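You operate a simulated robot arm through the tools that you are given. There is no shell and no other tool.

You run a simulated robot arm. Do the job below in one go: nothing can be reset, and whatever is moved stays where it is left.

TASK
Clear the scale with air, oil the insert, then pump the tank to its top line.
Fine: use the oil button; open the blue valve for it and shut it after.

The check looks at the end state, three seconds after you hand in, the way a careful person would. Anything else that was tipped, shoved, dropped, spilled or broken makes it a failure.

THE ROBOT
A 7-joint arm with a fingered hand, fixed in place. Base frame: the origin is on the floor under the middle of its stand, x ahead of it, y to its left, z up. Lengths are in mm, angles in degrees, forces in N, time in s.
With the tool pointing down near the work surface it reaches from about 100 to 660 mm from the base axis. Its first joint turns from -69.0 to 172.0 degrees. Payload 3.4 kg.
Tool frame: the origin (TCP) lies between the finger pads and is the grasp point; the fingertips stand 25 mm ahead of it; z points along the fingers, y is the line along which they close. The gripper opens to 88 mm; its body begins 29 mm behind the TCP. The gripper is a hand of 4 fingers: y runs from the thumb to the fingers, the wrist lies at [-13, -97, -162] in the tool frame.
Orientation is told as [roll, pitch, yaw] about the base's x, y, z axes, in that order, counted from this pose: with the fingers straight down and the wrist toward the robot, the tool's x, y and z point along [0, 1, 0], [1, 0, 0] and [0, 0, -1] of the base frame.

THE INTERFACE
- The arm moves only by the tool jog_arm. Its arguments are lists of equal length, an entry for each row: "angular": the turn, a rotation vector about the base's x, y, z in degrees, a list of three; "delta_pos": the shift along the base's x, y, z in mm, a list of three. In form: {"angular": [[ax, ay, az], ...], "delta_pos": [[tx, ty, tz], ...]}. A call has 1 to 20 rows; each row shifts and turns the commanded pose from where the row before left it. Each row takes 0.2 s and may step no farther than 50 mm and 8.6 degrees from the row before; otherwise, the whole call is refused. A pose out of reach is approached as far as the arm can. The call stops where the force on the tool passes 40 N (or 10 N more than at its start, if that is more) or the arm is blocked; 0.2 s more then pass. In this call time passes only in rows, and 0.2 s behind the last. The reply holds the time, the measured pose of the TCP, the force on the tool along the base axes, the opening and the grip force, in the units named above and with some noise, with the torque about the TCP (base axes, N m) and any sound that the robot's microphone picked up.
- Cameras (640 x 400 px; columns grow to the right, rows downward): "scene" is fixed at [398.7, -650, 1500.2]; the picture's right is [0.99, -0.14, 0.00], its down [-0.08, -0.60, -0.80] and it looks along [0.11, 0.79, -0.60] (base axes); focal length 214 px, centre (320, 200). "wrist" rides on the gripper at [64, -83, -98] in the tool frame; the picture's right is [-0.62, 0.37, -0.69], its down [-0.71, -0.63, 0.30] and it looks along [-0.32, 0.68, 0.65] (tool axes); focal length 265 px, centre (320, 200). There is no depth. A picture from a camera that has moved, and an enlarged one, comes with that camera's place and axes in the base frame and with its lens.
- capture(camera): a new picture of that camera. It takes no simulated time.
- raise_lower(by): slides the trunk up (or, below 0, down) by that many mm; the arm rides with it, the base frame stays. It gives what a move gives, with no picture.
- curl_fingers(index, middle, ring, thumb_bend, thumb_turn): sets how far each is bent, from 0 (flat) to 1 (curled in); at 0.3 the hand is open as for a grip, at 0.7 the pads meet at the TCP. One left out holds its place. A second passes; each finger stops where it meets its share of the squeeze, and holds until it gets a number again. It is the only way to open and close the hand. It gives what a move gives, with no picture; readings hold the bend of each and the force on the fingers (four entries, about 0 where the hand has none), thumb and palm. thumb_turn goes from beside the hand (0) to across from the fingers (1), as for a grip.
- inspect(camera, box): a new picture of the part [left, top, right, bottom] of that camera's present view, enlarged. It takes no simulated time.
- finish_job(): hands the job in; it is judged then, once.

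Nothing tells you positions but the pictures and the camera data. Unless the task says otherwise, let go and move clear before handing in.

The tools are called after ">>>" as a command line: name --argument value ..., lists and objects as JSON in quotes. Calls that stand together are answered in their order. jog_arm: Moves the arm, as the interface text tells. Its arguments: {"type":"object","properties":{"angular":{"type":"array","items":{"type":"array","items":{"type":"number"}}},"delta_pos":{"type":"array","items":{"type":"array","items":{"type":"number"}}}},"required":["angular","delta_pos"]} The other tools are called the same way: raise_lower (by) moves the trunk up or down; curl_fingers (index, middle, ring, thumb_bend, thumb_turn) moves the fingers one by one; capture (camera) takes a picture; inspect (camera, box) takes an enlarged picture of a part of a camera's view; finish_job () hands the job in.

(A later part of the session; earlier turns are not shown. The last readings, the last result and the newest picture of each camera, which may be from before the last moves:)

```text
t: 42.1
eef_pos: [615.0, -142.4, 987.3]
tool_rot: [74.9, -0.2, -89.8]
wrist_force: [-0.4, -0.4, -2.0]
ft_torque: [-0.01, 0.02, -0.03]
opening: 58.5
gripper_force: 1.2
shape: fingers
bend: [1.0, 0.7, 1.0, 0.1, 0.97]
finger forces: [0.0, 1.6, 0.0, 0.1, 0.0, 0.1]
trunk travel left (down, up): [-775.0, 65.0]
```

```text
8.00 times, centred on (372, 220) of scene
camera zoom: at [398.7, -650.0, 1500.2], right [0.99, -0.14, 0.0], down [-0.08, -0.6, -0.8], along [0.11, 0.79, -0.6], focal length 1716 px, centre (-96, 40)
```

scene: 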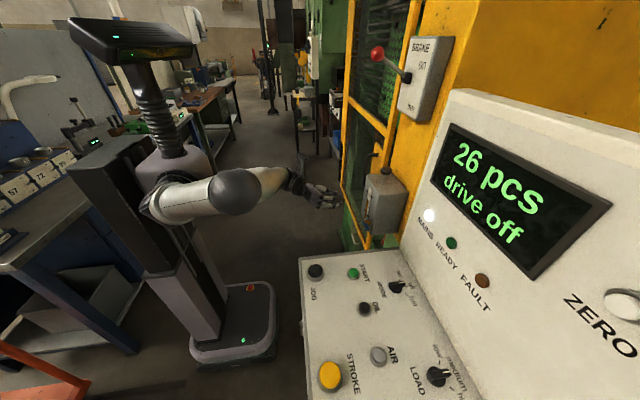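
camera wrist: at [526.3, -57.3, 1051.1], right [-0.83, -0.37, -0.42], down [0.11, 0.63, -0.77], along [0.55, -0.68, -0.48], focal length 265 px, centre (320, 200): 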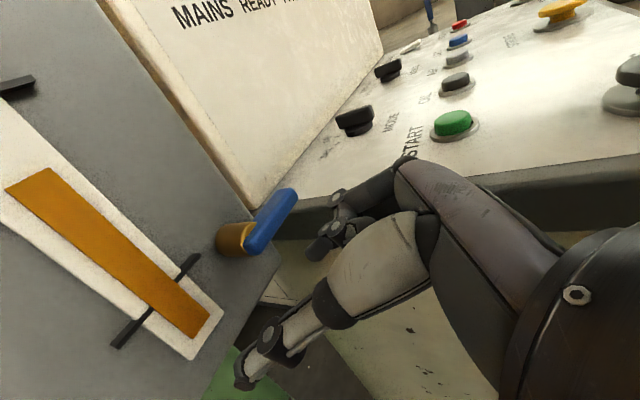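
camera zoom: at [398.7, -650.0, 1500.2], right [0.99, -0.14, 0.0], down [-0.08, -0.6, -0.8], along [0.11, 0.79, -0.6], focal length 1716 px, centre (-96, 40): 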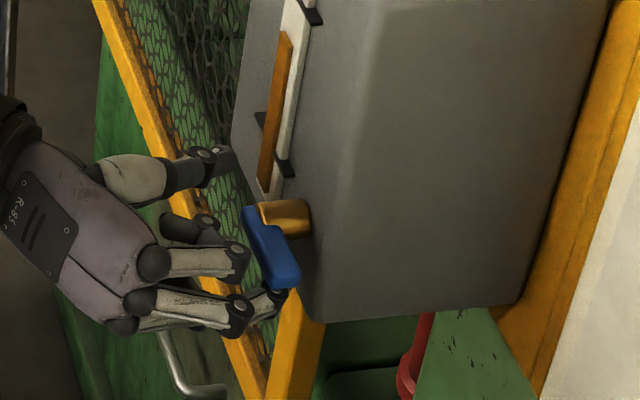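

The finger now touches the lever from below at about 2 N. I'll keep lifting gently to see whether it turns.

>>> jog_arm --angular '[[0, 0, 0], [0, 0, 0], [0, 0, 0], [0, 0, 0]]' --delta_pos '[[0, 0, 2], [0, 0, 2], [0, 0, 2], [0, 0, 2]]'

>>> inspect --camera "wrist" --box '[200, 150, 360, 270]'

>>> inspect --camera "scene" --box '[340, 195, 404, 245]'

```text
t: 43.1
eef_pos: [614.7, -141.7, 996.5]
tool_rot: [74.9, -0.2, -89.7]
wrist_force: [0.6, 0.7, -1.4]
ft_torque: [0.0, 0.02, -0.01]
opening: 58.2
gripper_force: 1.1
shape: fingers
bend: [1.0, 0.7, 1.0, 0.1, 0.97]
finger forces: [0.0, 1.1, 0.0, 0.1, 0.0, 0.0]
trunk travel left (down, up): [-775.0, 65.0]
```

```text
3.33 times, centred on (280, 210) of wrist
camera zoom: at [536.2, -58.0, 1084.1], right [-0.83, -0.37, -0.42], down [0.11, 0.63, -0.77], along [0.55, -0.68, -0.48], focal length 885 px, centre (453, 167)
```

zoom: 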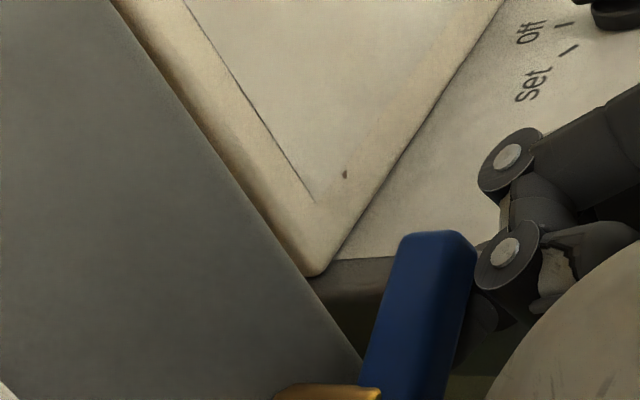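

```text
8.00 times, centred on (372, 220) of scene
camera zoom: at [398.7, -650.0, 1500.2], right [0.99, -0.14, 0.0], down [-0.08, -0.6, -0.8], along [0.11, 0.79, -0.6], focal length 1716 px, centre (-96, 40)
```

zoom: 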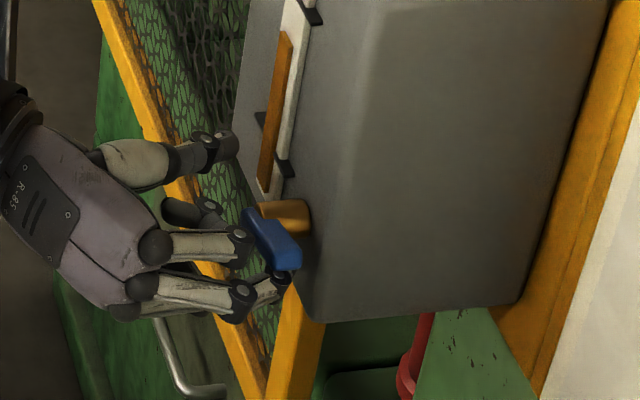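

The lever is turning upward with only about 1–2 N, so this is the right way. I'll follow its arc up and then toward +y.

>>> jog_arm --angular '[[0, 0, 0], [0, 0, 0], [0, 0, 0], [0, 0, 0], [0, 0, 0], [0, 0, 0]]' --delta_pos '[[0, 0, 3], [0, 0, 3], [0, 1, 3], [0, 1, 3], [0, 2, 3], [0, 2, 3]]'

>>> inspect --camera "wrist" --box '[200, 150, 360, 270]'

>>> inspect --camera "scene" --box '[340, 195, 404, 245]'

```text
t: 44.5
eef_pos: [614.4, -137.1, 1013.1]
tool_rot: [75.1, -0.1, -89.9]
wrist_force: [-0.3, -1.2, -1.2]
ft_torque: [0.0, 0.03, -0.05]
opening: 58.6
gripper_force: 0.9
shape: fingers
bend: [1.0, 0.69, 1.0, 0.1, 0.97]
finger forces: [0.1, 1.3, 0.0, 0.0, 0.1, 0.0]
trunk travel left (down, up): [-775.0, 65.0]
```

```text
3.33 times, centred on (280, 210) of wrist
camera zoom: at [535.9, -51.8, 1101.1], right [-0.83, -0.37, -0.42], down [0.11, 0.63, -0.77], along [0.55, -0.68, -0.48], focal length 885 px, centre (453, 167)
```

zoom: 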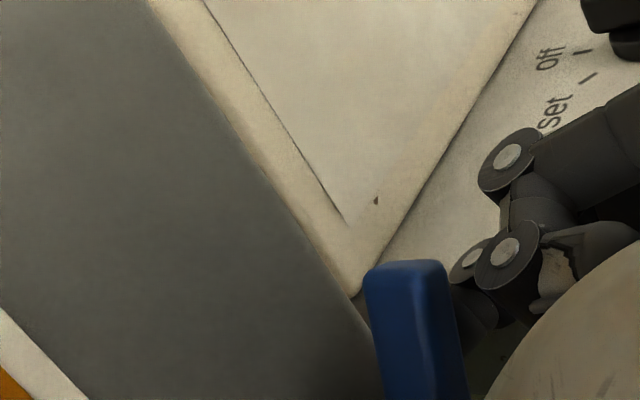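

```text
8.00 times, centred on (372, 220) of scene
camera zoom: at [398.7, -650.0, 1500.2], right [0.99, -0.14, 0.0], down [-0.08, -0.6, -0.8], along [0.11, 0.79, -0.6], focal length 1716 px, centre (-96, 40)
```

zoom: 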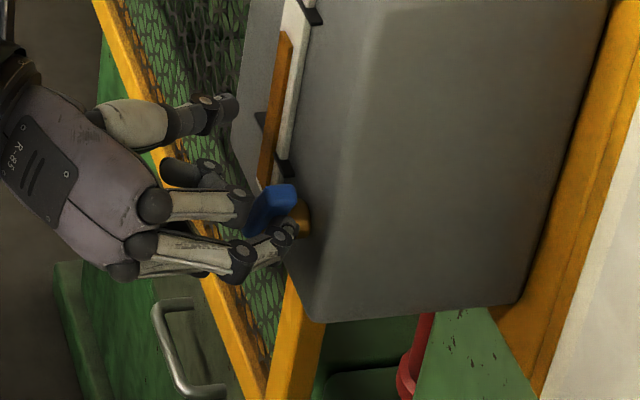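

The lever is at about 60°. I'll finish the quarter turn by pushing mostly toward +y.

>>> jog_arm --angular '[[0, 0, 0], [0, 0, 0], [0, 0, 0], [0, 0, 0], [0, 0, 0]]' --delta_pos '[[0, 2, 3], [0, 3, 2], [0, 3, 2], [0, 3, 1], [0, 3, 0]]'

>>> inspect --camera "scene" --box '[340, 185, 404, 235]'

>>> inspect --camera "wrist" --box '[200, 150, 360, 270]'

```text
t: 45.7
eef_pos: [614.4, -123.1, 1021.8]
tool_rot: [75.0, -0.2, -89.9]
wrist_force: [-0.8, -4.0, 0.1]
ft_torque: [-0.01, -0.01, -0.09]
opening: 58.4
gripper_force: 1.8
shape: fingers
bend: [1.0, 0.66, 1.0, 0.1, 0.97]
finger forces: [0.0, 3.9, 0.0, 0.1, 0.0, 0.0]
trunk travel left (down, up): [-775.0, 65.0]
```

```text
8.00 times, centred on (372, 210) of scene
camera zoom: at [398.7, -650.0, 1500.2], right [0.99, -0.14, 0.0], down [-0.08, -0.6, -0.8], along [0.11, 0.79, -0.6], focal length 1716 px, centre (-96, 120)
```

zoom: 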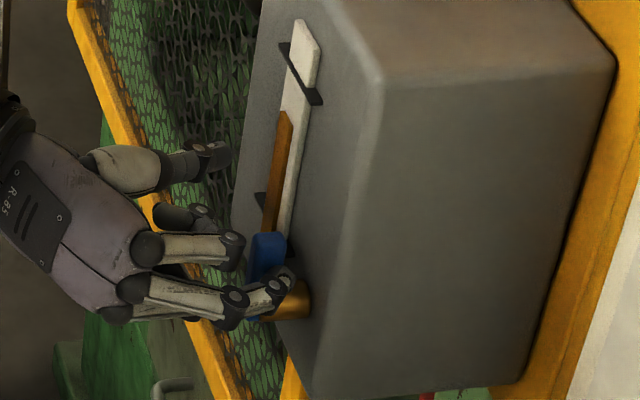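

```text
3.33 times, centred on (280, 210) of wrist
camera zoom: at [535.5, -38.4, 1109.3], right [-0.83, -0.37, -0.42], down [0.11, 0.63, -0.77], along [0.55, -0.68, -0.48], focal length 885 px, centre (453, 167)
```

zoom: 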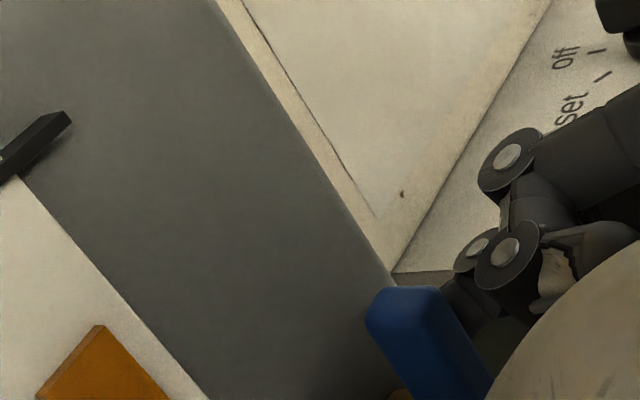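

The lever is nearly vertical, with force rising to 4 N. One small extra push will confirm it's at its stop.

>>> jog_arm --angular '[[0, 0, 0], [0, 0, 0], [0, 0, 0]]' --delta_pos '[[0, 2, 0], [0, 2, 0], [0, 2, 0]]'

>>> inspect --camera "scene" --box '[340, 185, 404, 235]'

```text
t: 46.5
eef_pos: [614.1, -117.7, 1021.6]
tool_rot: [75.1, -0.1, -89.8]
wrist_force: [-2.4, -7.1, 0.9]
ft_torque: [-0.13, 0.03, -0.16]
opening: 58.6
gripper_force: 3.7
shape: fingers
bend: [1.0, 0.62, 1.0, 0.1, 0.97]
finger forces: [0.1, 7.7, 0.0, 0.0, 0.0, 0.1]
trunk travel left (down, up): [-775.0, 65.0]
```

```text
8.00 times, centred on (372, 210) of scene
camera zoom: at [398.7, -650.0, 1500.2], right [0.99, -0.14, 0.0], down [-0.08, -0.6, -0.8], along [0.11, 0.79, -0.6], focal length 1716 px, centre (-96, 120)
```

zoom: 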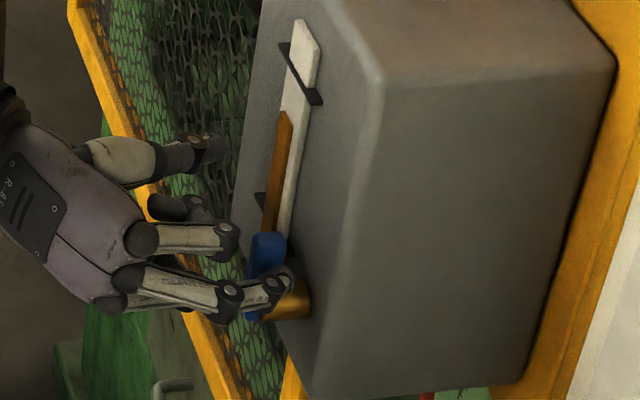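

The force climbs while the lever stays put, so it's fully up against its stop. I'll back away and verify.

>>> jog_arm --angular '[[0, 0, 0], [0, 0, 0], [0, 0, 0]]' --delta_pos '[[0, -10, 0], [-20, -5, 0], [-40, 0, 10]]'

>>> capture --camera "wrist"

>>> inspect --camera "scene" --box '[340, 175, 420, 235]'

```text
t: 47.3
eef_pos: [553.3, -130.4, 1032.9]
tool_rot: [75.1, -0.2, -89.9]
wrist_force: [0.3, 0.0, 0.6]
ft_torque: [-0.02, -0.01, -0.04]
opening: 58.6
gripper_force: 0.1
shape: fingers
bend: [1.0, 0.7, 1.0, 0.1, 0.97]
finger forces: [0.0, 0.0, 0.1, 0.1, 0.0, 0.0]
trunk travel left (down, up): [-775.0, 65.0]
```

```text
taken
camera wrist: at [473.7, -45.3, 1121.0], right [-0.83, -0.37, -0.42], down [0.11, 0.63, -0.77], along [0.55, -0.68, -0.48], focal length 265 px, centre (320, 200)
```

wrist: 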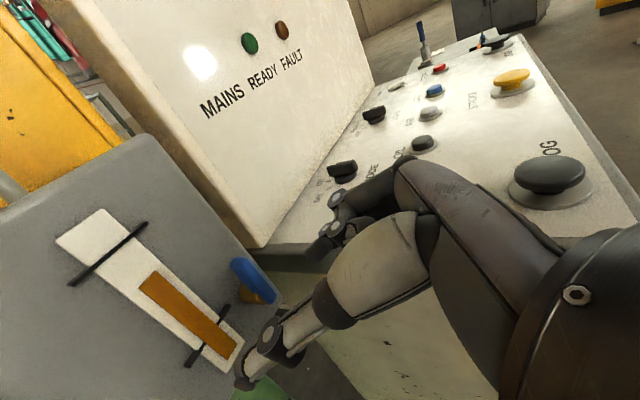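

```text
6.67 times, centred on (380, 205) of scene
camera zoom: at [398.7, -650.0, 1500.2], right [0.99, -0.14, 0.0], down [-0.08, -0.6, -0.8], along [0.11, 0.79, -0.6], focal length 1430 px, centre (-80, 167)
```

zoom: 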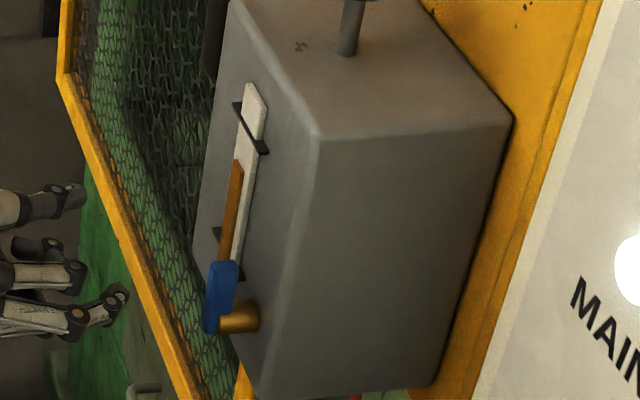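

The lever is vertical, so I take the valve as open. Next is OIL. I'll re-form the thumb–middle tip, rise, and tilt the fingers downward for pressing, keeping the same yaw.

>>> curl_fingers --thumb_bend 0.7

>>> jog_arm --angular '[[0, 0, 0], [0, 7.5, 0], [0, 7.5, 0], [0, 7.5, 0], [0, 7.5, 0], [0, 7.5, 0], [0, 7.5, 0]]' --delta_pos '[[-30, 0, 30], [0, -5, 10], [0, -10, 10], [0, -10, 5], [0, -10, 5], [0, -10, 5], [0, -10, 0]]'

>>> capture --camera "scene"

>>> capture --camera "wrist"

```text
t: 48.3
eef_pos: [555.0, -129.3, 1033.2]
tool_rot: [75.0, -0.2, -89.8]
wrist_force: [-0.2, -0.3, -0.2]
ft_torque: [-0.01, 0.0, 0.01]
opening: 36.6
gripper_force: 0.0
shape: fingers
bend: [1.0, 0.7, 1.0, 0.7, 0.97]
finger forces: [0.0, 0.0, 0.1, 0.1, 0.1, 0.0]
trunk travel left (down, up): [-775.0, 65.0]
```

```text
t: 49.9
eef_pos: [524.6, -185.2, 1096.2]
tool_rot: [29.9, 0.0, -89.8]
wrist_force: [0.4, 0.5, -0.4]
ft_torque: [0.0, 0.04, -0.05]
opening: 36.6
gripper_force: 0.0
shape: fingers
bend: [1.0, 0.7, 1.0, 0.7, 0.97]
finger forces: [0.0, 0.0, 0.0, 0.1, 0.0, 0.1]
trunk travel left (down, up): [-775.0, 65.0]
```

```text
taken
```

scene: 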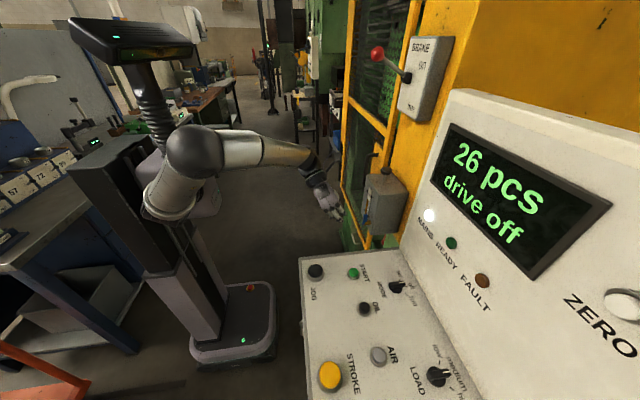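

```text
taken
camera wrist: at [530.7, -101.4, 1214.6], right [-0.88, -0.37, 0.29], down [-0.47, 0.63, -0.62], along [0.05, -0.68, -0.73], focal length 265 px, centre (320, 200)
```

wrist: 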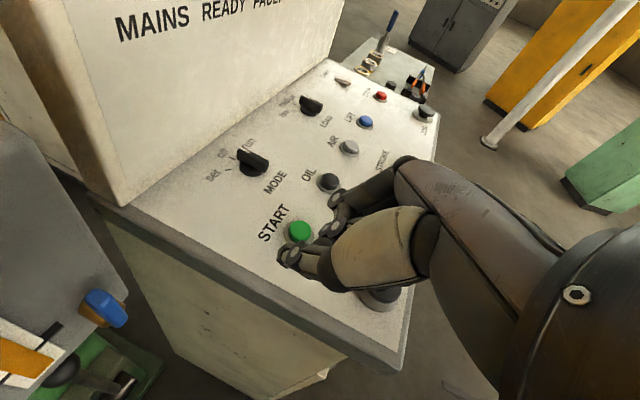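

OIL is confirmed at about [551,-396,947] from this view. I'll travel above the desk and then down to a hover over OIL.

>>> jog_arm --angular '[[0, 0, 0], [0, 0, 0], [0, 0, 0], [0, 0, 0], [0, 0, 0], [0, 0, 0], [0, 0, 0]]' --delta_pos '[[2, -38, -8], [2, -38, -8], [2, -38, -8], [2, -38, -8], [0, -38, -8], [0, -20, -23], [0, 0, -21]]'

>>> inspect --camera "wrist" --box '[220, 140, 400, 300]'

>>> inspect --camera "scene" --box '[320, 260, 430, 350]'

```text
t: 51.5
eef_pos: [533.4, -396.8, 1012.7]
tool_rot: [30.0, 0.0, -89.7]
wrist_force: [0.3, -0.3, -0.6]
ft_torque: [0.01, -0.02, 0.01]
opening: 36.8
gripper_force: 0.0
shape: fingers
bend: [1.0, 0.7, 1.0, 0.7, 0.97]
finger forces: [0.1, 0.1, 0.0, 0.0, 0.1, 0.0]
trunk travel left (down, up): [-775.0, 65.0]
```

```text
2.50 times, centred on (310, 220) of wrist
camera zoom: at [539.2, -311.0, 1130.9], right [-0.88, -0.37, 0.29], down [-0.47, 0.63, -0.62], along [0.05, -0.68, -0.73], focal length 664 px, centre (345, 150)
```

zoom: 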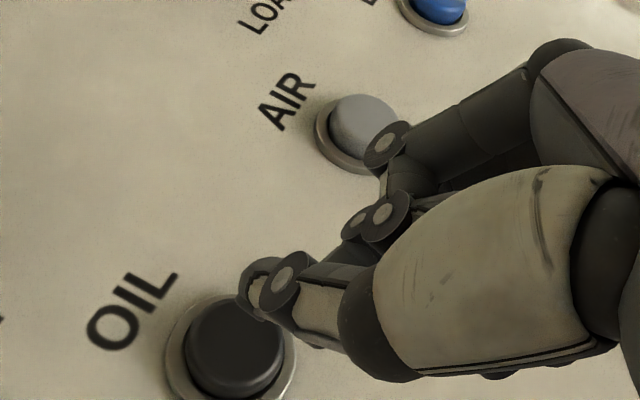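

```text
4.44 times, centred on (375, 305) of scene
camera zoom: at [398.7, -650.0, 1500.2], right [0.99, -0.14, 0.0], down [-0.08, -0.6, -0.8], along [0.11, 0.79, -0.6], focal length 953 px, centre (76, -267)
```

zoom: 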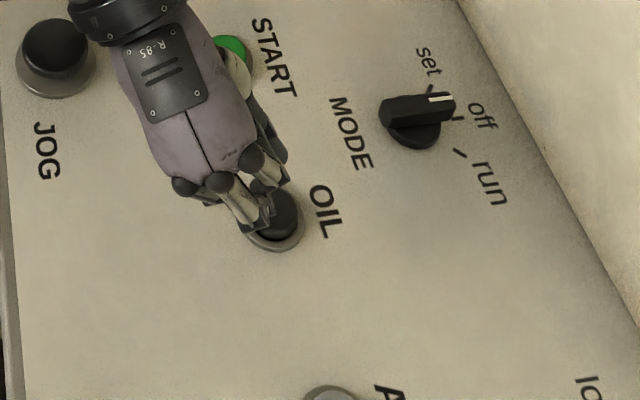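

The thumb tip is nearly centred over OIL, with the cap centre at about [550,-394,947]. I'll descend with a small centring shift and then press gently.

>>> jog_arm --angular '[[0, 0, 0], [0, 0, 0], [0, 0, 0], [0, 0, 0]]' --delta_pos '[[-1, -3, -12], [-1, -2, -12], [0, 0, -8], [0, 0, -4]]'

>>> inspect --camera "wrist" --box '[220, 160, 380, 280]'

>>> inspect --camera "scene" --box '[330, 280, 400, 330]'

```text
t: 52.5
eef_pos: [531.6, -401.3, 977.1]
tool_rot: [30.0, -0.1, -89.6]
wrist_force: [-0.7, -0.7, -0.3]
ft_torque: [0.0, 0.01, 0.02]
opening: 36.6
gripper_force: 0.0
shape: fingers
bend: [1.0, 0.7, 1.0, 0.7, 0.97]
finger forces: [0.0, 0.1, 0.0, 0.1, 0.0, 0.0]
trunk travel left (down, up): [-775.0, 65.0]
```

```text
3.33 times, centred on (300, 220) of wrist
camera zoom: at [537.2, -316.3, 1094.8], right [-0.88, -0.37, 0.29], down [-0.47, 0.63, -0.62], along [0.05, -0.68, -0.73], focal length 885 px, centre (387, 133)
```

zoom: 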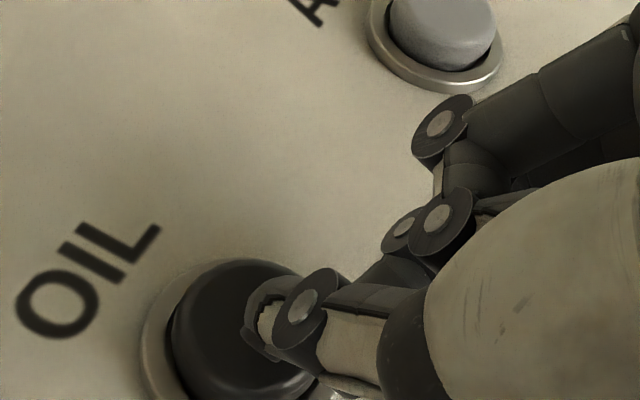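

```text
8.00 times, centred on (365, 305) of scene
camera zoom: at [398.7, -650.0, 1500.2], right [0.99, -0.14, 0.0], down [-0.08, -0.6, -0.8], along [0.11, 0.79, -0.6], focal length 1716 px, centre (-40, -640)
```

zoom: 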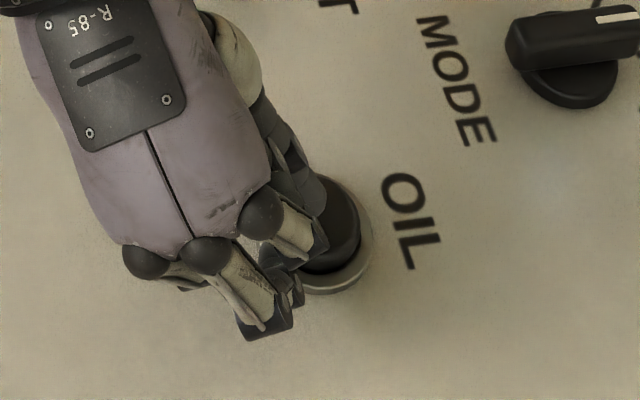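

The thumb tip is over the cap. Now I'll press in small steps.

>>> jog_arm --angular '[[0, 0, 0], [0, 0, 0], [0, 0, 0], [0, 0, 0]]' --delta_pos '[[0, 0, -2], [0, 0, -2], [0, 0, -2], [0, 0, -2]]'

```text
t: 53.5
eef_pos: [530.6, -400.3, 968.4]
tool_rot: [30.1, -0.1, -89.8]
wrist_force: [-1.8, 1.6, 6.7]
ft_torque: [0.08, -0.06, 0.05]
opening: 36.3
gripper_force: 3.2
shape: fingers
bend: [1.0, 0.7, 1.0, 0.71, 0.97]
finger forces: [0.0, 0.0, 0.0, 0.0, 6.6, 0.0]
trunk travel left (down, up): [-775.0, 65.0]
heard: click
```

A click came at 6.7 N. I'll check the tank level in the scene while it's down, since pictures take no time.

>>> inspect --camera "scene" --box '[350, 160, 414, 240]'

>>> capture --camera "scene"

```text
5.00 times, centred on (382, 200) of scene
camera zoom: at [398.7, -650.0, 1500.2], right [0.99, -0.14, 0.0], down [-0.08, -0.6, -0.8], along [0.11, 0.79, -0.6], focal length 1072 px, centre (10, 200)
```

zoom: 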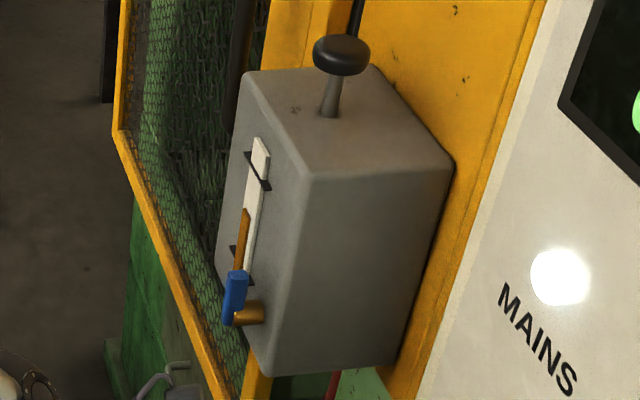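

```text
taken
```

scene: 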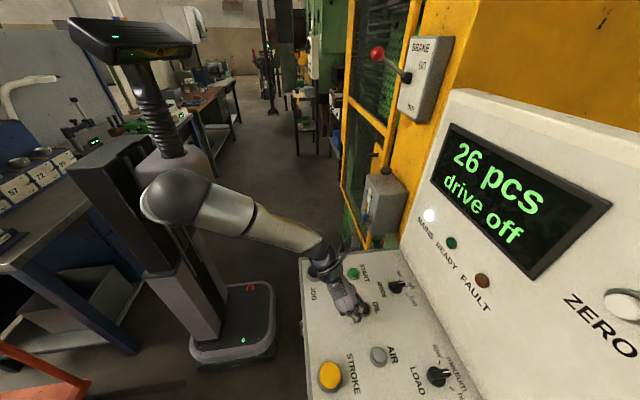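

The tank level has dropped, so oil is flowing and the valve really is open. I'll release the button now.

>>> jog_arm --angular '[[0, 0, 0], [0, 0, 0], [0, 0, 0]]' --delta_pos '[[0, 0, 12], [0, 0, 25], [0, 0, 35]]'

>>> inspect --camera "scene" --box '[350, 160, 414, 240]'

>>> capture --camera "wrist"

```text
t: 54.3
eef_pos: [529.2, -401.7, 1040.9]
tool_rot: [30.0, -0.1, -89.7]
wrist_force: [-0.5, 0.0, -0.7]
ft_torque: [-0.02, -0.01, 0.0]
opening: 36.3
gripper_force: 0.1
shape: fingers
bend: [1.0, 0.7, 1.0, 0.7, 0.97]
finger forces: [0.1, 0.0, 0.1, 0.1, 0.1, 0.0]
trunk travel left (down, up): [-775.0, 65.0]
```

```text
5.00 times, centred on (382, 200) of scene
camera zoom: at [398.7, -650.0, 1500.2], right [0.99, -0.14, 0.0], down [-0.08, -0.6, -0.8], along [0.11, 0.79, -0.6], focal length 1072 px, centre (10, 200)
```

zoom: 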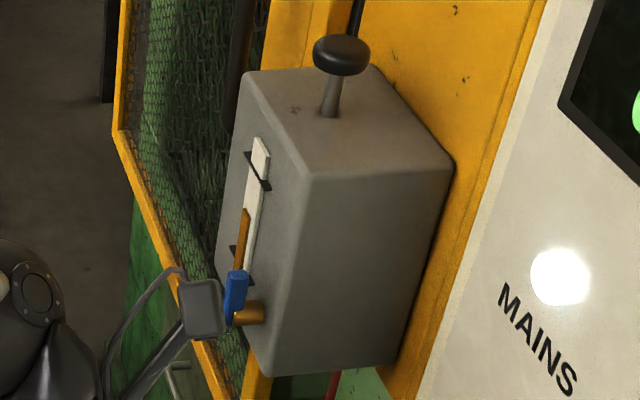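

```text
taken
camera wrist: at [534.7, -317.3, 1158.9], right [-0.88, -0.37, 0.29], down [-0.47, 0.63, -0.62], along [0.05, -0.68, -0.73], focal length 265 px, centre (320, 200)
```

wrist: 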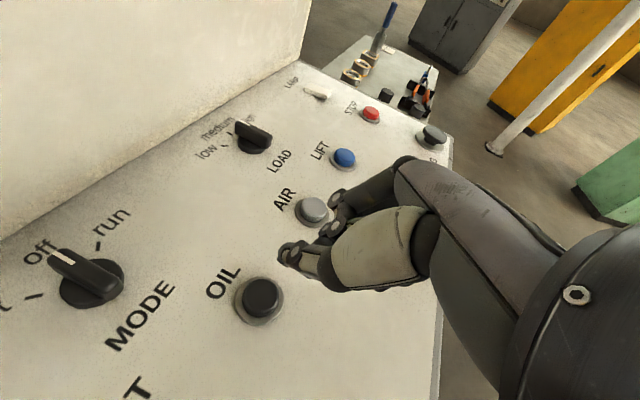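

One press used one metered dose, with the level steady after release. Before shutting the valve I want to see the insert, so I'll lift away from the desk first.

>>> jog_arm --angular '[[0, 0, 0], [0, 0, 0], [0, 0, 0], [0, 0, 0], [0, 0, 0]]' --delta_pos '[[-10, 40, 22], [-10, 40, 22], [-10, 40, 22], [-10, 40, 22], [-10, 40, 22]]'

```text
t: 55.5
eef_pos: [481.5, -198.3, 1150.3]
tool_rot: [29.9, -0.1, -89.8]
wrist_force: [0.5, 0.3, 0.4]
ft_torque: [0.0, 0.0, 0.02]
opening: 36.2
gripper_force: 0.0
shape: fingers
bend: [1.0, 0.7, 1.0, 0.7, 0.97]
finger forces: [0.0, 0.0, 0.0, 0.0, 0.0, 0.0]
trunk travel left (down, up): [-775.0, 65.0]
```

The hand is clear of the desk. Now I'll yaw the camera round toward the guard while moving in +y, keeping x near 490–510, well short of the tank.

>>> jog_arm --angular '[[0, 0, 8], [0, 0, 8], [0, 0, 8], [0, 0, 8], [0, 0, 8], [0, 0, 8]]' --delta_pos '[[2, 40, 0], [2, 40, 0], [2, 40, 0], [2, 40, 0], [2, 40, 0], [2, 40, 0]]'

>>> jog_arm --angular '[[0, 0, 8], [0, 0, 8], [0, 0, 8], [0, 0, 8], [0, 0, 8]]' --delta_pos '[[2, 40, 0], [2, 40, 0], [2, 40, 0], [2, 40, 0], [2, 40, 0]]'

>>> capture --camera "wrist"

```text
t: 56.9
eef_pos: [495.0, 41.5, 1149.8]
tool_rot: [30.0, 0.0, -41.7]
wrist_force: [-0.1, -0.2, 0.6]
ft_torque: [-0.01, 0.0, 0.01]
opening: 36.4
gripper_force: 0.1
shape: fingers
bend: [1.0, 0.7, 1.0, 0.7, 0.97]
finger forces: [0.0, 0.0, 0.0, 0.0, 0.1, 0.0]
trunk travel left (down, up): [-775.0, 65.0]
```

```text
t: 58.1
eef_pos: [502.4, 240.5, 1151.1]
tool_rot: [30.0, 0.0, -1.5]
wrist_force: [-0.9, 0.5, 0.3]
ft_torque: [-0.04, 0.03, 0.0]
opening: 36.2
gripper_force: 0.1
shape: fingers
bend: [1.0, 0.7, 1.0, 0.7, 0.97]
finger forces: [0.0, 0.0, 0.0, 0.1, 0.1, 0.1]
trunk travel left (down, up): [-775.0, 65.0]
```

```text
taken
camera wrist: at [418.5, 250.6, 1268.4], right [0.34, -0.89, 0.29], down [-0.64, -0.45, -0.62], along [0.68, 0.03, -0.73], focal length 265 px, centre (320, 200)
```

wrist: 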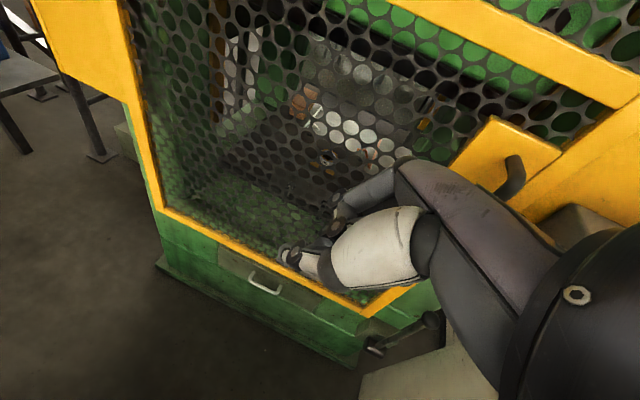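

Now I have a clear, nearly upright view of the press interior through the mesh. I'll zoom in on the insert.

>>> inspect --camera "wrist" --box '[260, 110, 400, 198]'

>>> inspect --camera "wrist" --box '[300, 130, 370, 174]'

>>> inspect --camera "wrist" --box '[200, 100, 300, 200]'

```text
4.55 times, centred on (330, 154) of wrist
camera zoom: at [418.5, 250.6, 1268.4], right [0.34, -0.89, 0.29], down [-0.64, -0.45, -0.62], along [0.68, 0.03, -0.73], focal length 1206 px, centre (274, 409)
```

zoom: 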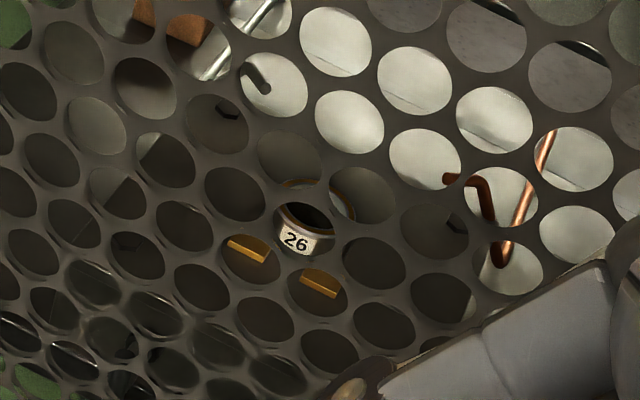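

```text
9.09 times, centred on (335, 152) of wrist
camera zoom: at [418.5, 250.6, 1268.4], right [0.34, -0.89, 0.29], down [-0.64, -0.45, -0.62], along [0.68, 0.03, -0.73], focal length 2413 px, centre (184, 636)
```

zoom: 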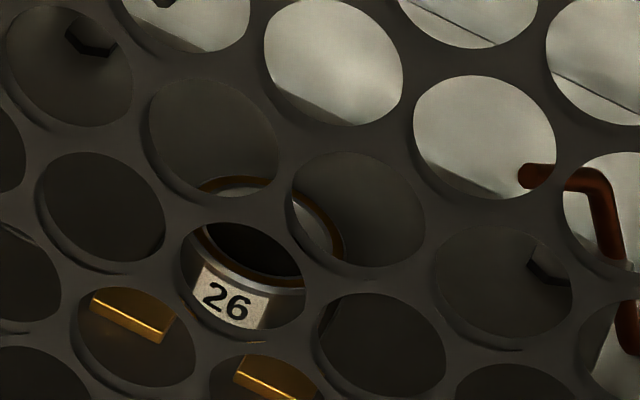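

```text
4.00 times, centred on (250, 150) of wrist
camera zoom: at [418.5, 250.6, 1268.4], right [0.34, -0.89, 0.29], down [-0.64, -0.45, -0.62], along [0.68, 0.03, -0.73], focal length 1062 px, centre (600, 400)
```

zoom: 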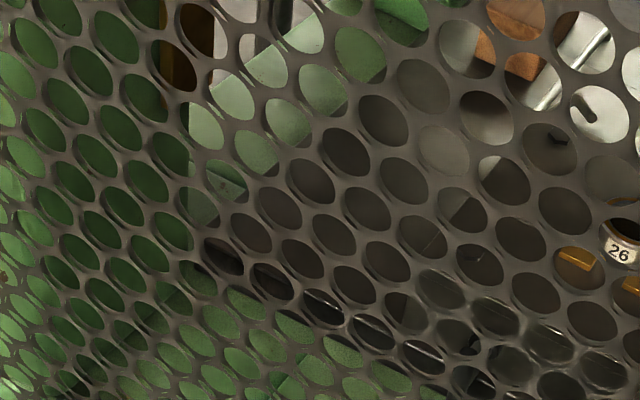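

The plate is clean and the insert shows clearly. I'll shift the camera a little so a mesh hole lines up better with the insert ring.

>>> jog_arm --angular '[[0, 0, 0]]' --delta_pos '[[0, 12, 6]]'

>>> inspect --camera "wrist" --box '[300, 130, 370, 174]'

>>> jog_arm --angular '[[0, 0, 0]]' --delta_pos '[[0, 12, 10]]'

>>> inspect --camera "wrist" --box '[300, 130, 370, 174]'

```text
t: 58.5
eef_pos: [501.7, 252.6, 1156.2]
tool_rot: [29.9, 0.0, -1.7]
wrist_force: [-0.3, 0.5, 0.5]
ft_torque: [0.02, 0.02, 0.0]
opening: 36.4
gripper_force: 0.1
shape: fingers
bend: [1.0, 0.7, 1.0, 0.7, 0.97]
finger forces: [0.1, 0.1, 0.0, 0.1, 0.1, 0.0]
trunk travel left (down, up): [-775.0, 65.0]
```

```text
9.09 times, centred on (335, 152) of wrist
camera zoom: at [417.9, 263.1, 1274.5], right [0.34, -0.89, 0.29], down [-0.64, -0.45, -0.62], along [0.69, 0.03, -0.73], focal length 2413 px, centre (184, 636)
```

zoom: 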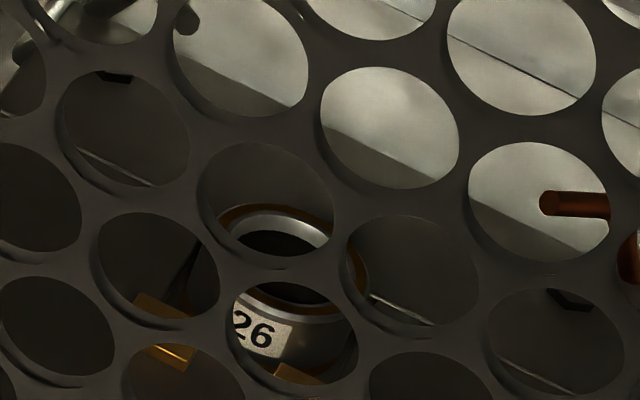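

```text
t: 58.9
eef_pos: [502.1, 264.7, 1166.9]
tool_rot: [29.9, 0.0, -1.7]
wrist_force: [0.2, 0.2, 0.5]
ft_torque: [0.0, 0.01, 0.0]
opening: 36.4
gripper_force: 0.1
shape: fingers
bend: [1.0, 0.7, 1.0, 0.7, 0.97]
finger forces: [0.0, 0.0, 0.0, 0.1, 0.0, 0.0]
trunk travel left (down, up): [-775.0, 65.0]
```

```text
9.09 times, centred on (335, 152) of wrist
camera zoom: at [418.1, 275.3, 1284.7], right [0.34, -0.89, 0.29], down [-0.64, -0.45, -0.62], along [0.68, 0.03, -0.73], focal length 2413 px, centre (184, 636)
```

zoom: 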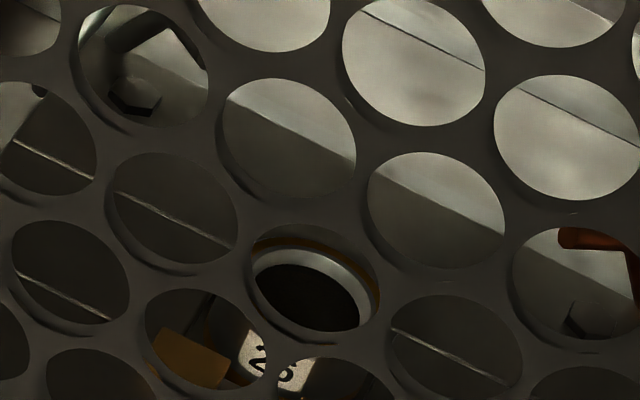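

>>> inspect --camera "wrist" --box '[325, 150, 361, 172]'

>>> inspect --camera "wrist" --box '[300, 100, 400, 160]'

>>> inspect --camera "wrist" --box '[260, 120, 360, 200]'

```text
16.00 times, centred on (343, 161) of wrist
camera zoom: at [418.1, 275.3, 1284.7], right [0.34, -0.89, 0.29], down [-0.64, -0.45, -0.62], along [0.68, 0.03, -0.73], focal length 4246 px, centre (-48, 824)
```

zoom: 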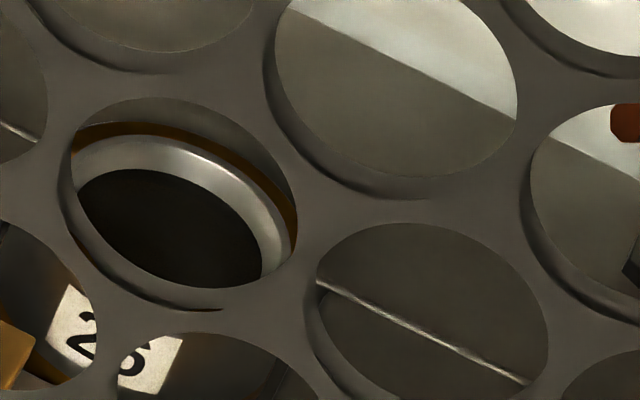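

```text
6.40 times, centred on (350, 130) of wrist
camera zoom: at [418.1, 275.3, 1284.7], right [0.34, -0.89, 0.29], down [-0.64, -0.45, -0.62], along [0.68, 0.03, -0.73], focal length 1699 px, centre (128, 648)
```

zoom: 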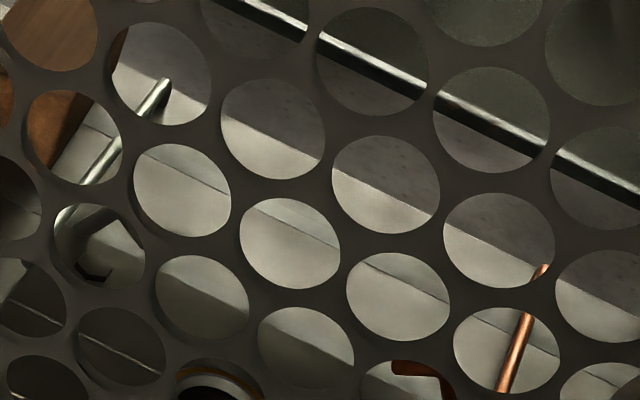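

```text
5.00 times, centred on (310, 160) of wrist
camera zoom: at [418.1, 275.3, 1284.7], right [0.34, -0.89, 0.29], down [-0.64, -0.45, -0.62], along [0.68, 0.03, -0.73], focal length 1327 px, centre (370, 400)
```

zoom: 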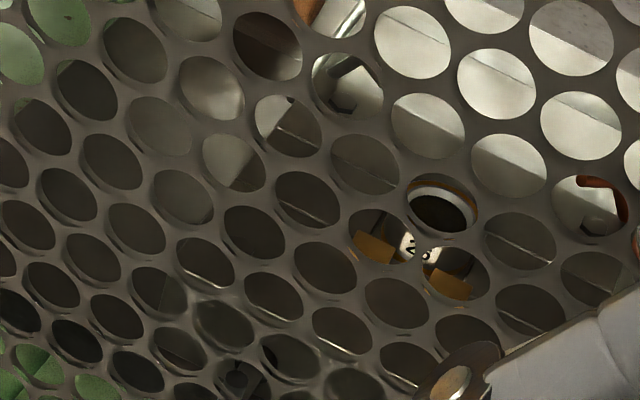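

The plate is clear of scale. The insert's recess has turned dark and wet with an amber edge; it was dry grey before, so it has been oiled. Now I'll shut the valve, first returning to the poker orientation in front of the tank.

>>> jog_arm --angular '[[0, 0, -8], [0, 0, -8], [0, 0, -8], [0, 0, -8], [0, 0, -8], [0, 0, -8], [0, 0, -8], [0, 0, -8], [0, 0, -8], [0, 0, -8], [0, 0, -8]]' --delta_pos '[[1, -30, -3], [1, -30, -3], [1, -30, -3], [1, -30, -3], [1, -30, -3], [1, -30, -3], [1, -30, -3], [1, -30, -3], [1, -30, -3], [1, -30, -3], [1, -30, -3]]'

>>> curl_fingers --thumb_bend 0.1

```text
t: 61.3
eef_pos: [513.2, -66.4, 1132.8]
tool_rot: [30.1, 0.0, -89.8]
wrist_force: [-1.2, -0.2, -0.7]
ft_torque: [-0.01, -0.01, 0.02]
opening: 36.4
gripper_force: 0.0
shape: fingers
bend: [1.0, 0.7, 1.0, 0.7, 0.97]
finger forces: [0.0, 0.0, 0.0, 0.0, 0.0, 0.0]
trunk travel left (down, up): [-775.0, 65.0]
```

```text
t: 62.3
eef_pos: [512.4, -65.7, 1133.1]
tool_rot: [30.0, 0.0, -89.7]
wrist_force: [0.9, -0.8, 0.1]
ft_torque: [0.02, 0.03, 0.02]
opening: 58.1
gripper_force: 0.1
shape: fingers
bend: [1.0, 0.7, 1.0, 0.1, 0.97]
finger forces: [0.0, 0.0, 0.1, 0.1, 0.0, 0.0]
trunk travel left (down, up): [-775.0, 65.0]
```

The hand is at [513,-66,1133] with the thumb aside. Now I'll pitch forward into the poker pose and lower to the lever's height, still standing off in x.

>>> jog_arm --angular '[[0, -7.5, 0], [0, -7.5, 0], [0, -7.5, 0], [0, -7.5, 0], [0, -7.5, 0], [0, -7.5, 0]]' --delta_pos '[[4, -2, -15], [4, -2, -15], [4, -2, -15], [4, -2, -15], [4, -2, -20], [4, -2, -20]]'

>>> capture --camera "wrist"

>>> inspect --camera "scene" --box '[330, 165, 420, 235]'

```text
t: 63.7
eef_pos: [539.7, -79.1, 1032.1]
tool_rot: [75.1, -0.2, -89.8]
wrist_force: [0.3, 0.6, 0.7]
ft_torque: [-0.01, -0.01, -0.01]
opening: 58.0
gripper_force: 0.0
shape: fingers
bend: [1.0, 0.7, 1.0, 0.1, 0.97]
finger forces: [0.0, 0.0, 0.1, 0.0, 0.0, 0.1]
trunk travel left (down, up): [-775.0, 65.0]
```

```text
taken
camera wrist: at [459.0, 6.0, 1120.1], right [-0.83, -0.37, -0.42], down [0.11, 0.63, -0.77], along [0.55, -0.68, -0.48], focal length 265 px, centre (320, 200)
```

wrist: 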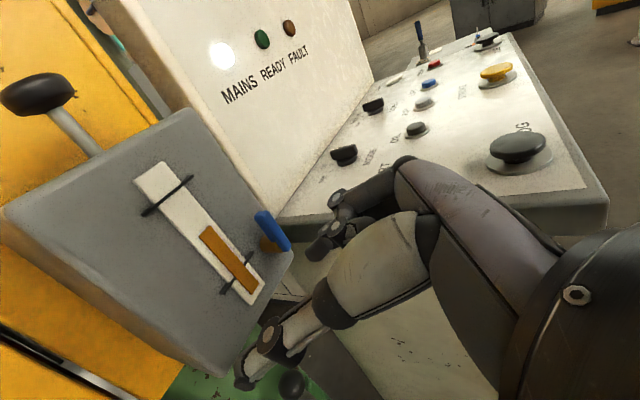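

```text
5.71 times, centred on (375, 200) of scene
camera zoom: at [398.7, -650.0, 1500.2], right [0.99, -0.14, 0.0], down [-0.08, -0.6, -0.8], along [0.11, 0.79, -0.6], focal length 1226 px, centre (6, 200)
```

zoom: 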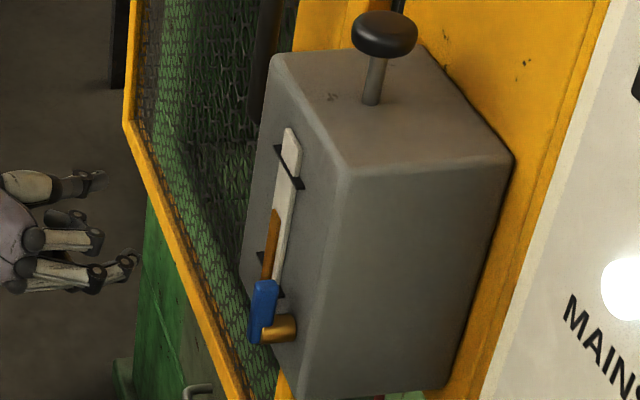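

The lever points straight up and the gauge brackets are clear of my path. I'll slide the finger in on the lever's +y side.

>>> jog_arm --angular '[[0, 0, 0], [0, 0, 0], [0, 0, 0]]' --delta_pos '[[25, 0, -3], [25, 0, -3], [22, 0, -2]]'

>>> inspect --camera "wrist" --box '[180, 150, 360, 290]'

>>> inspect --camera "scene" --box '[340, 175, 420, 235]'

```text
t: 64.5
eef_pos: [612.6, -78.1, 1023.6]
tool_rot: [75.0, -0.2, -89.8]
wrist_force: [0.2, -0.7, -0.5]
ft_torque: [-0.02, -0.02, 0.02]
opening: 58.2
gripper_force: 0.0
shape: fingers
bend: [1.0, 0.7, 1.0, 0.1, 0.97]
finger forces: [0.0, 0.0, 0.0, 0.1, 0.0, 0.0]
trunk travel left (down, up): [-775.0, 65.0]
```

```text
2.86 times, centred on (270, 220) of wrist
camera zoom: at [533.1, 5.5, 1111.5], right [-0.83, -0.37, -0.42], down [0.11, 0.63, -0.77], along [0.55, -0.68, -0.48], focal length 758 px, centre (463, 143)
```

zoom: 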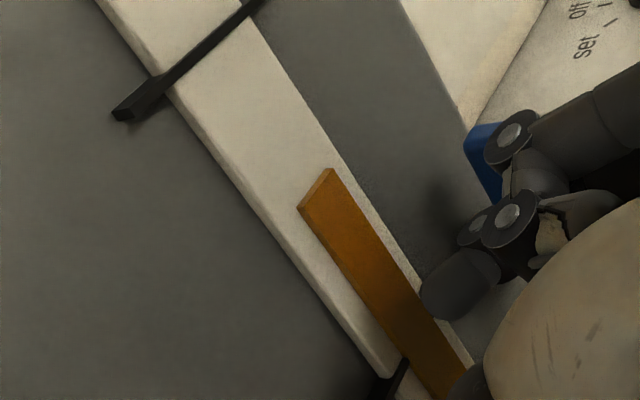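

```text
6.67 times, centred on (380, 205) of scene
camera zoom: at [398.7, -650.0, 1500.2], right [0.99, -0.14, 0.0], down [-0.08, -0.6, -0.8], along [0.11, 0.79, -0.6], focal length 1430 px, centre (-80, 167)
```

zoom: 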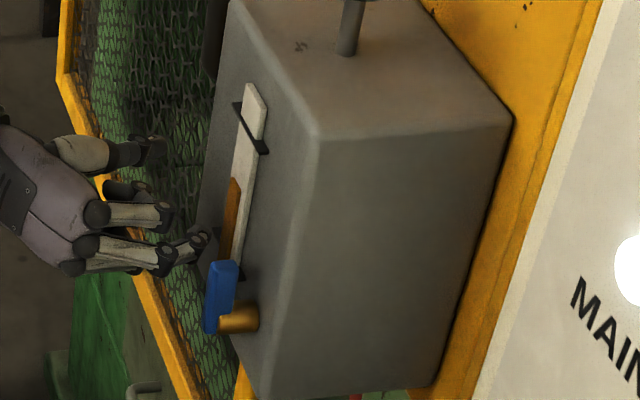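

The finger is on the +y side of the lever. I'll push toward -y in 3 mm steps.

>>> jog_arm --angular '[[0, 0, 0], [0, 0, 0], [0, 0, 0], [0, 0, 0], [0, 0, 0]]' --delta_pos '[[0, -3, 0], [0, -3, 0], [0, -3, 0], [0, -3, 0], [0, -3, 0]]'

>>> inspect --camera "scene" --box '[340, 175, 420, 235]'

```text
t: 65.7
eef_pos: [608.9, -93.5, 1024.5]
tool_rot: [75.0, -0.2, -89.9]
wrist_force: [0.0, 0.1, 0.0]
ft_torque: [-0.04, 0.0, 0.03]
opening: 58.3
gripper_force: 0.2
shape: fingers
bend: [1.0, 0.7, 1.0, 0.1, 0.97]
finger forces: [0.1, 0.0, 0.1, 0.0, 0.1, 0.2]
trunk travel left (down, up): [-775.0, 65.0]
```

```text
6.67 times, centred on (380, 205) of scene
camera zoom: at [398.7, -650.0, 1500.2], right [0.99, -0.14, 0.0], down [-0.08, -0.6, -0.8], along [0.11, 0.79, -0.6], focal length 1430 px, centre (-80, 167)
```

zoom: 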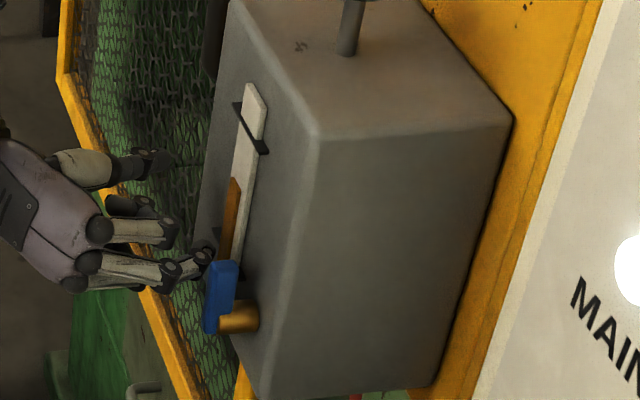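

>>> jog_arm --angular '[[0, 0, 0], [0, 0, 0], [0, 0, 0], [0, 0, 0]]' --delta_pos '[[1, -3, 0], [1, -3, 0], [0, -3, 0], [0, -3, 0]]'

>>> inspect --camera "scene" --box '[340, 175, 420, 235]'

>>> inspect --camera "wrist" --box '[180, 150, 360, 290]'

```text
t: 66.7
eef_pos: [611.9, -106.0, 1026.3]
tool_rot: [75.0, -0.2, -89.8]
wrist_force: [-1.3, 1.2, 0.1]
ft_torque: [0.01, 0.0, -0.03]
opening: 58.6
gripper_force: 1.4
shape: fingers
bend: [1.0, 0.7, 1.0, 0.1, 0.97]
finger forces: [0.0, 1.2, 0.0, 0.1, 0.0, 0.0]
trunk travel left (down, up): [-775.0, 65.0]
```

```text
6.67 times, centred on (380, 205) of scene
camera zoom: at [398.7, -650.0, 1500.2], right [0.99, -0.14, 0.0], down [-0.08, -0.6, -0.8], along [0.11, 0.79, -0.6], focal length 1430 px, centre (-80, 167)
```

zoom: 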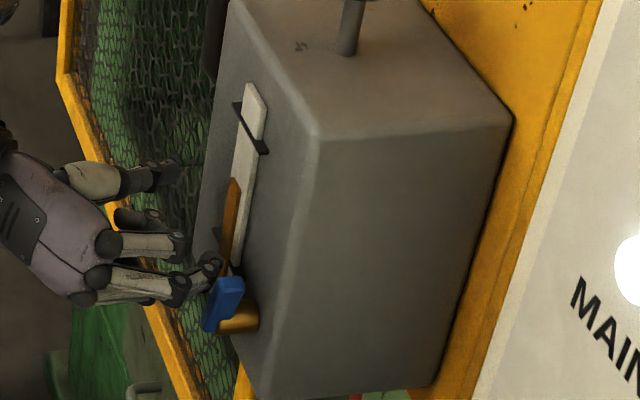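

```text
2.86 times, centred on (270, 220) of wrist
camera zoom: at [532.4, -21.0, 1113.5], right [-0.83, -0.37, -0.42], down [0.11, 0.63, -0.77], along [0.55, -0.68, -0.48], focal length 758 px, centre (463, 143)
```

zoom: 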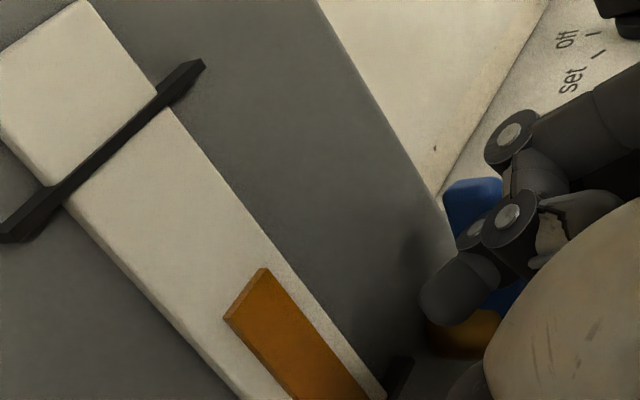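

The lever is rotating down toward horizontal. I'll follow its arc.

>>> jog_arm --angular '[[0, 0, 0], [0, 0, 0], [0, 0, 0], [0, 0, 0], [0, 0, 0]]' --delta_pos '[[0, -4, 0], [0, -4, -1], [0, -4, -2], [0, -4, -2], [0, -3, -3]]'

>>> inspect --camera "scene" --box '[340, 180, 420, 240]'

>>> inspect --camera "wrist" --box '[180, 150, 360, 290]'

```text
t: 67.9
eef_pos: [611.8, -123.9, 1016.7]
tool_rot: [75.0, -0.2, -89.8]
wrist_force: [0.3, 0.5, 0.9]
ft_torque: [-0.01, 0.0, 0.01]
opening: 58.3
gripper_force: 1.0
shape: fingers
bend: [1.0, 0.7, 1.0, 0.1, 0.97]
finger forces: [0.1, 1.0, 0.0, 0.1, 0.0, 0.0]
trunk travel left (down, up): [-775.0, 65.0]
```

```text
6.67 times, centred on (380, 210) of scene
camera zoom: at [398.7, -650.0, 1500.2], right [0.99, -0.14, 0.0], down [-0.08, -0.6, -0.8], along [0.11, 0.79, -0.6], focal length 1430 px, centre (-80, 133)
```

zoom: 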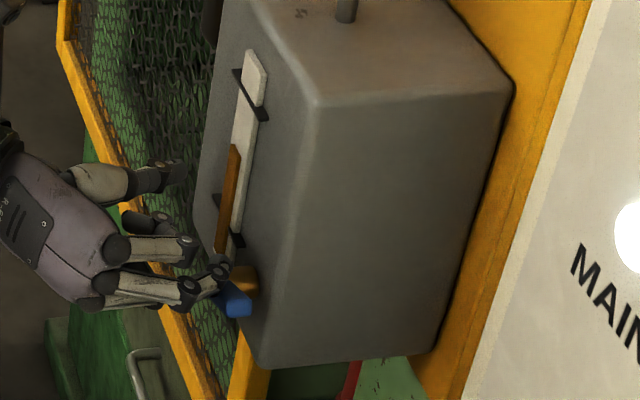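

```text
2.86 times, centred on (270, 220) of wrist
camera zoom: at [532.5, -39.7, 1105.0], right [-0.83, -0.37, -0.42], down [0.11, 0.63, -0.77], along [0.55, -0.68, -0.48], focal length 758 px, centre (463, 143)
```

zoom: 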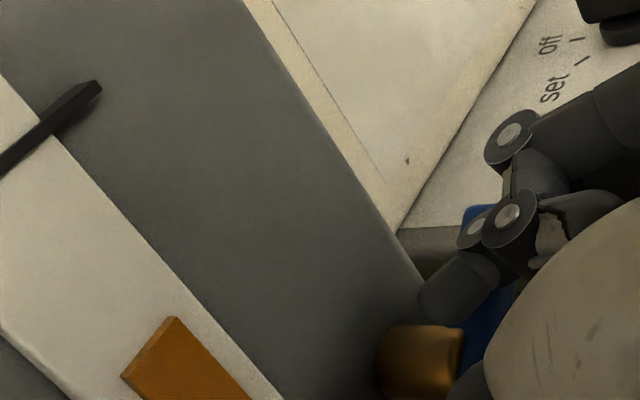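

The lever is close to horizontal. I'll push down the last bit until it meets its stop.

>>> jog_arm --angular '[[0, 0, 0], [0, 0, 0], [0, 0, 0], [0, 0, 0]]' --delta_pos '[[0, -5, -1], [0, -5, -2], [0, -3, -2], [0, -2, -2]]'

>>> inspect --camera "scene" --box '[340, 180, 420, 240]'

```text
t: 68.9
eef_pos: [612.3, -139.8, 1010.9]
tool_rot: [75.0, -0.2, -89.8]
wrist_force: [0.4, -0.4, 0.4]
ft_torque: [0.02, 0.01, 0.0]
opening: 58.3
gripper_force: 0.1
shape: fingers
bend: [1.0, 0.7, 1.0, 0.1, 0.97]
finger forces: [0.1, 0.0, 0.0, 0.1, 0.1, 0.1]
trunk travel left (down, up): [-775.0, 65.0]
```

```text
6.67 times, centred on (380, 210) of scene
camera zoom: at [398.7, -650.0, 1500.2], right [0.99, -0.14, 0.0], down [-0.08, -0.6, -0.8], along [0.11, 0.79, -0.6], focal length 1430 px, centre (-80, 133)
```

zoom: 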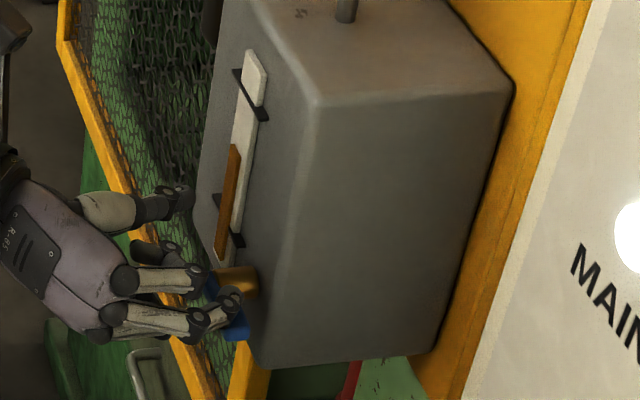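

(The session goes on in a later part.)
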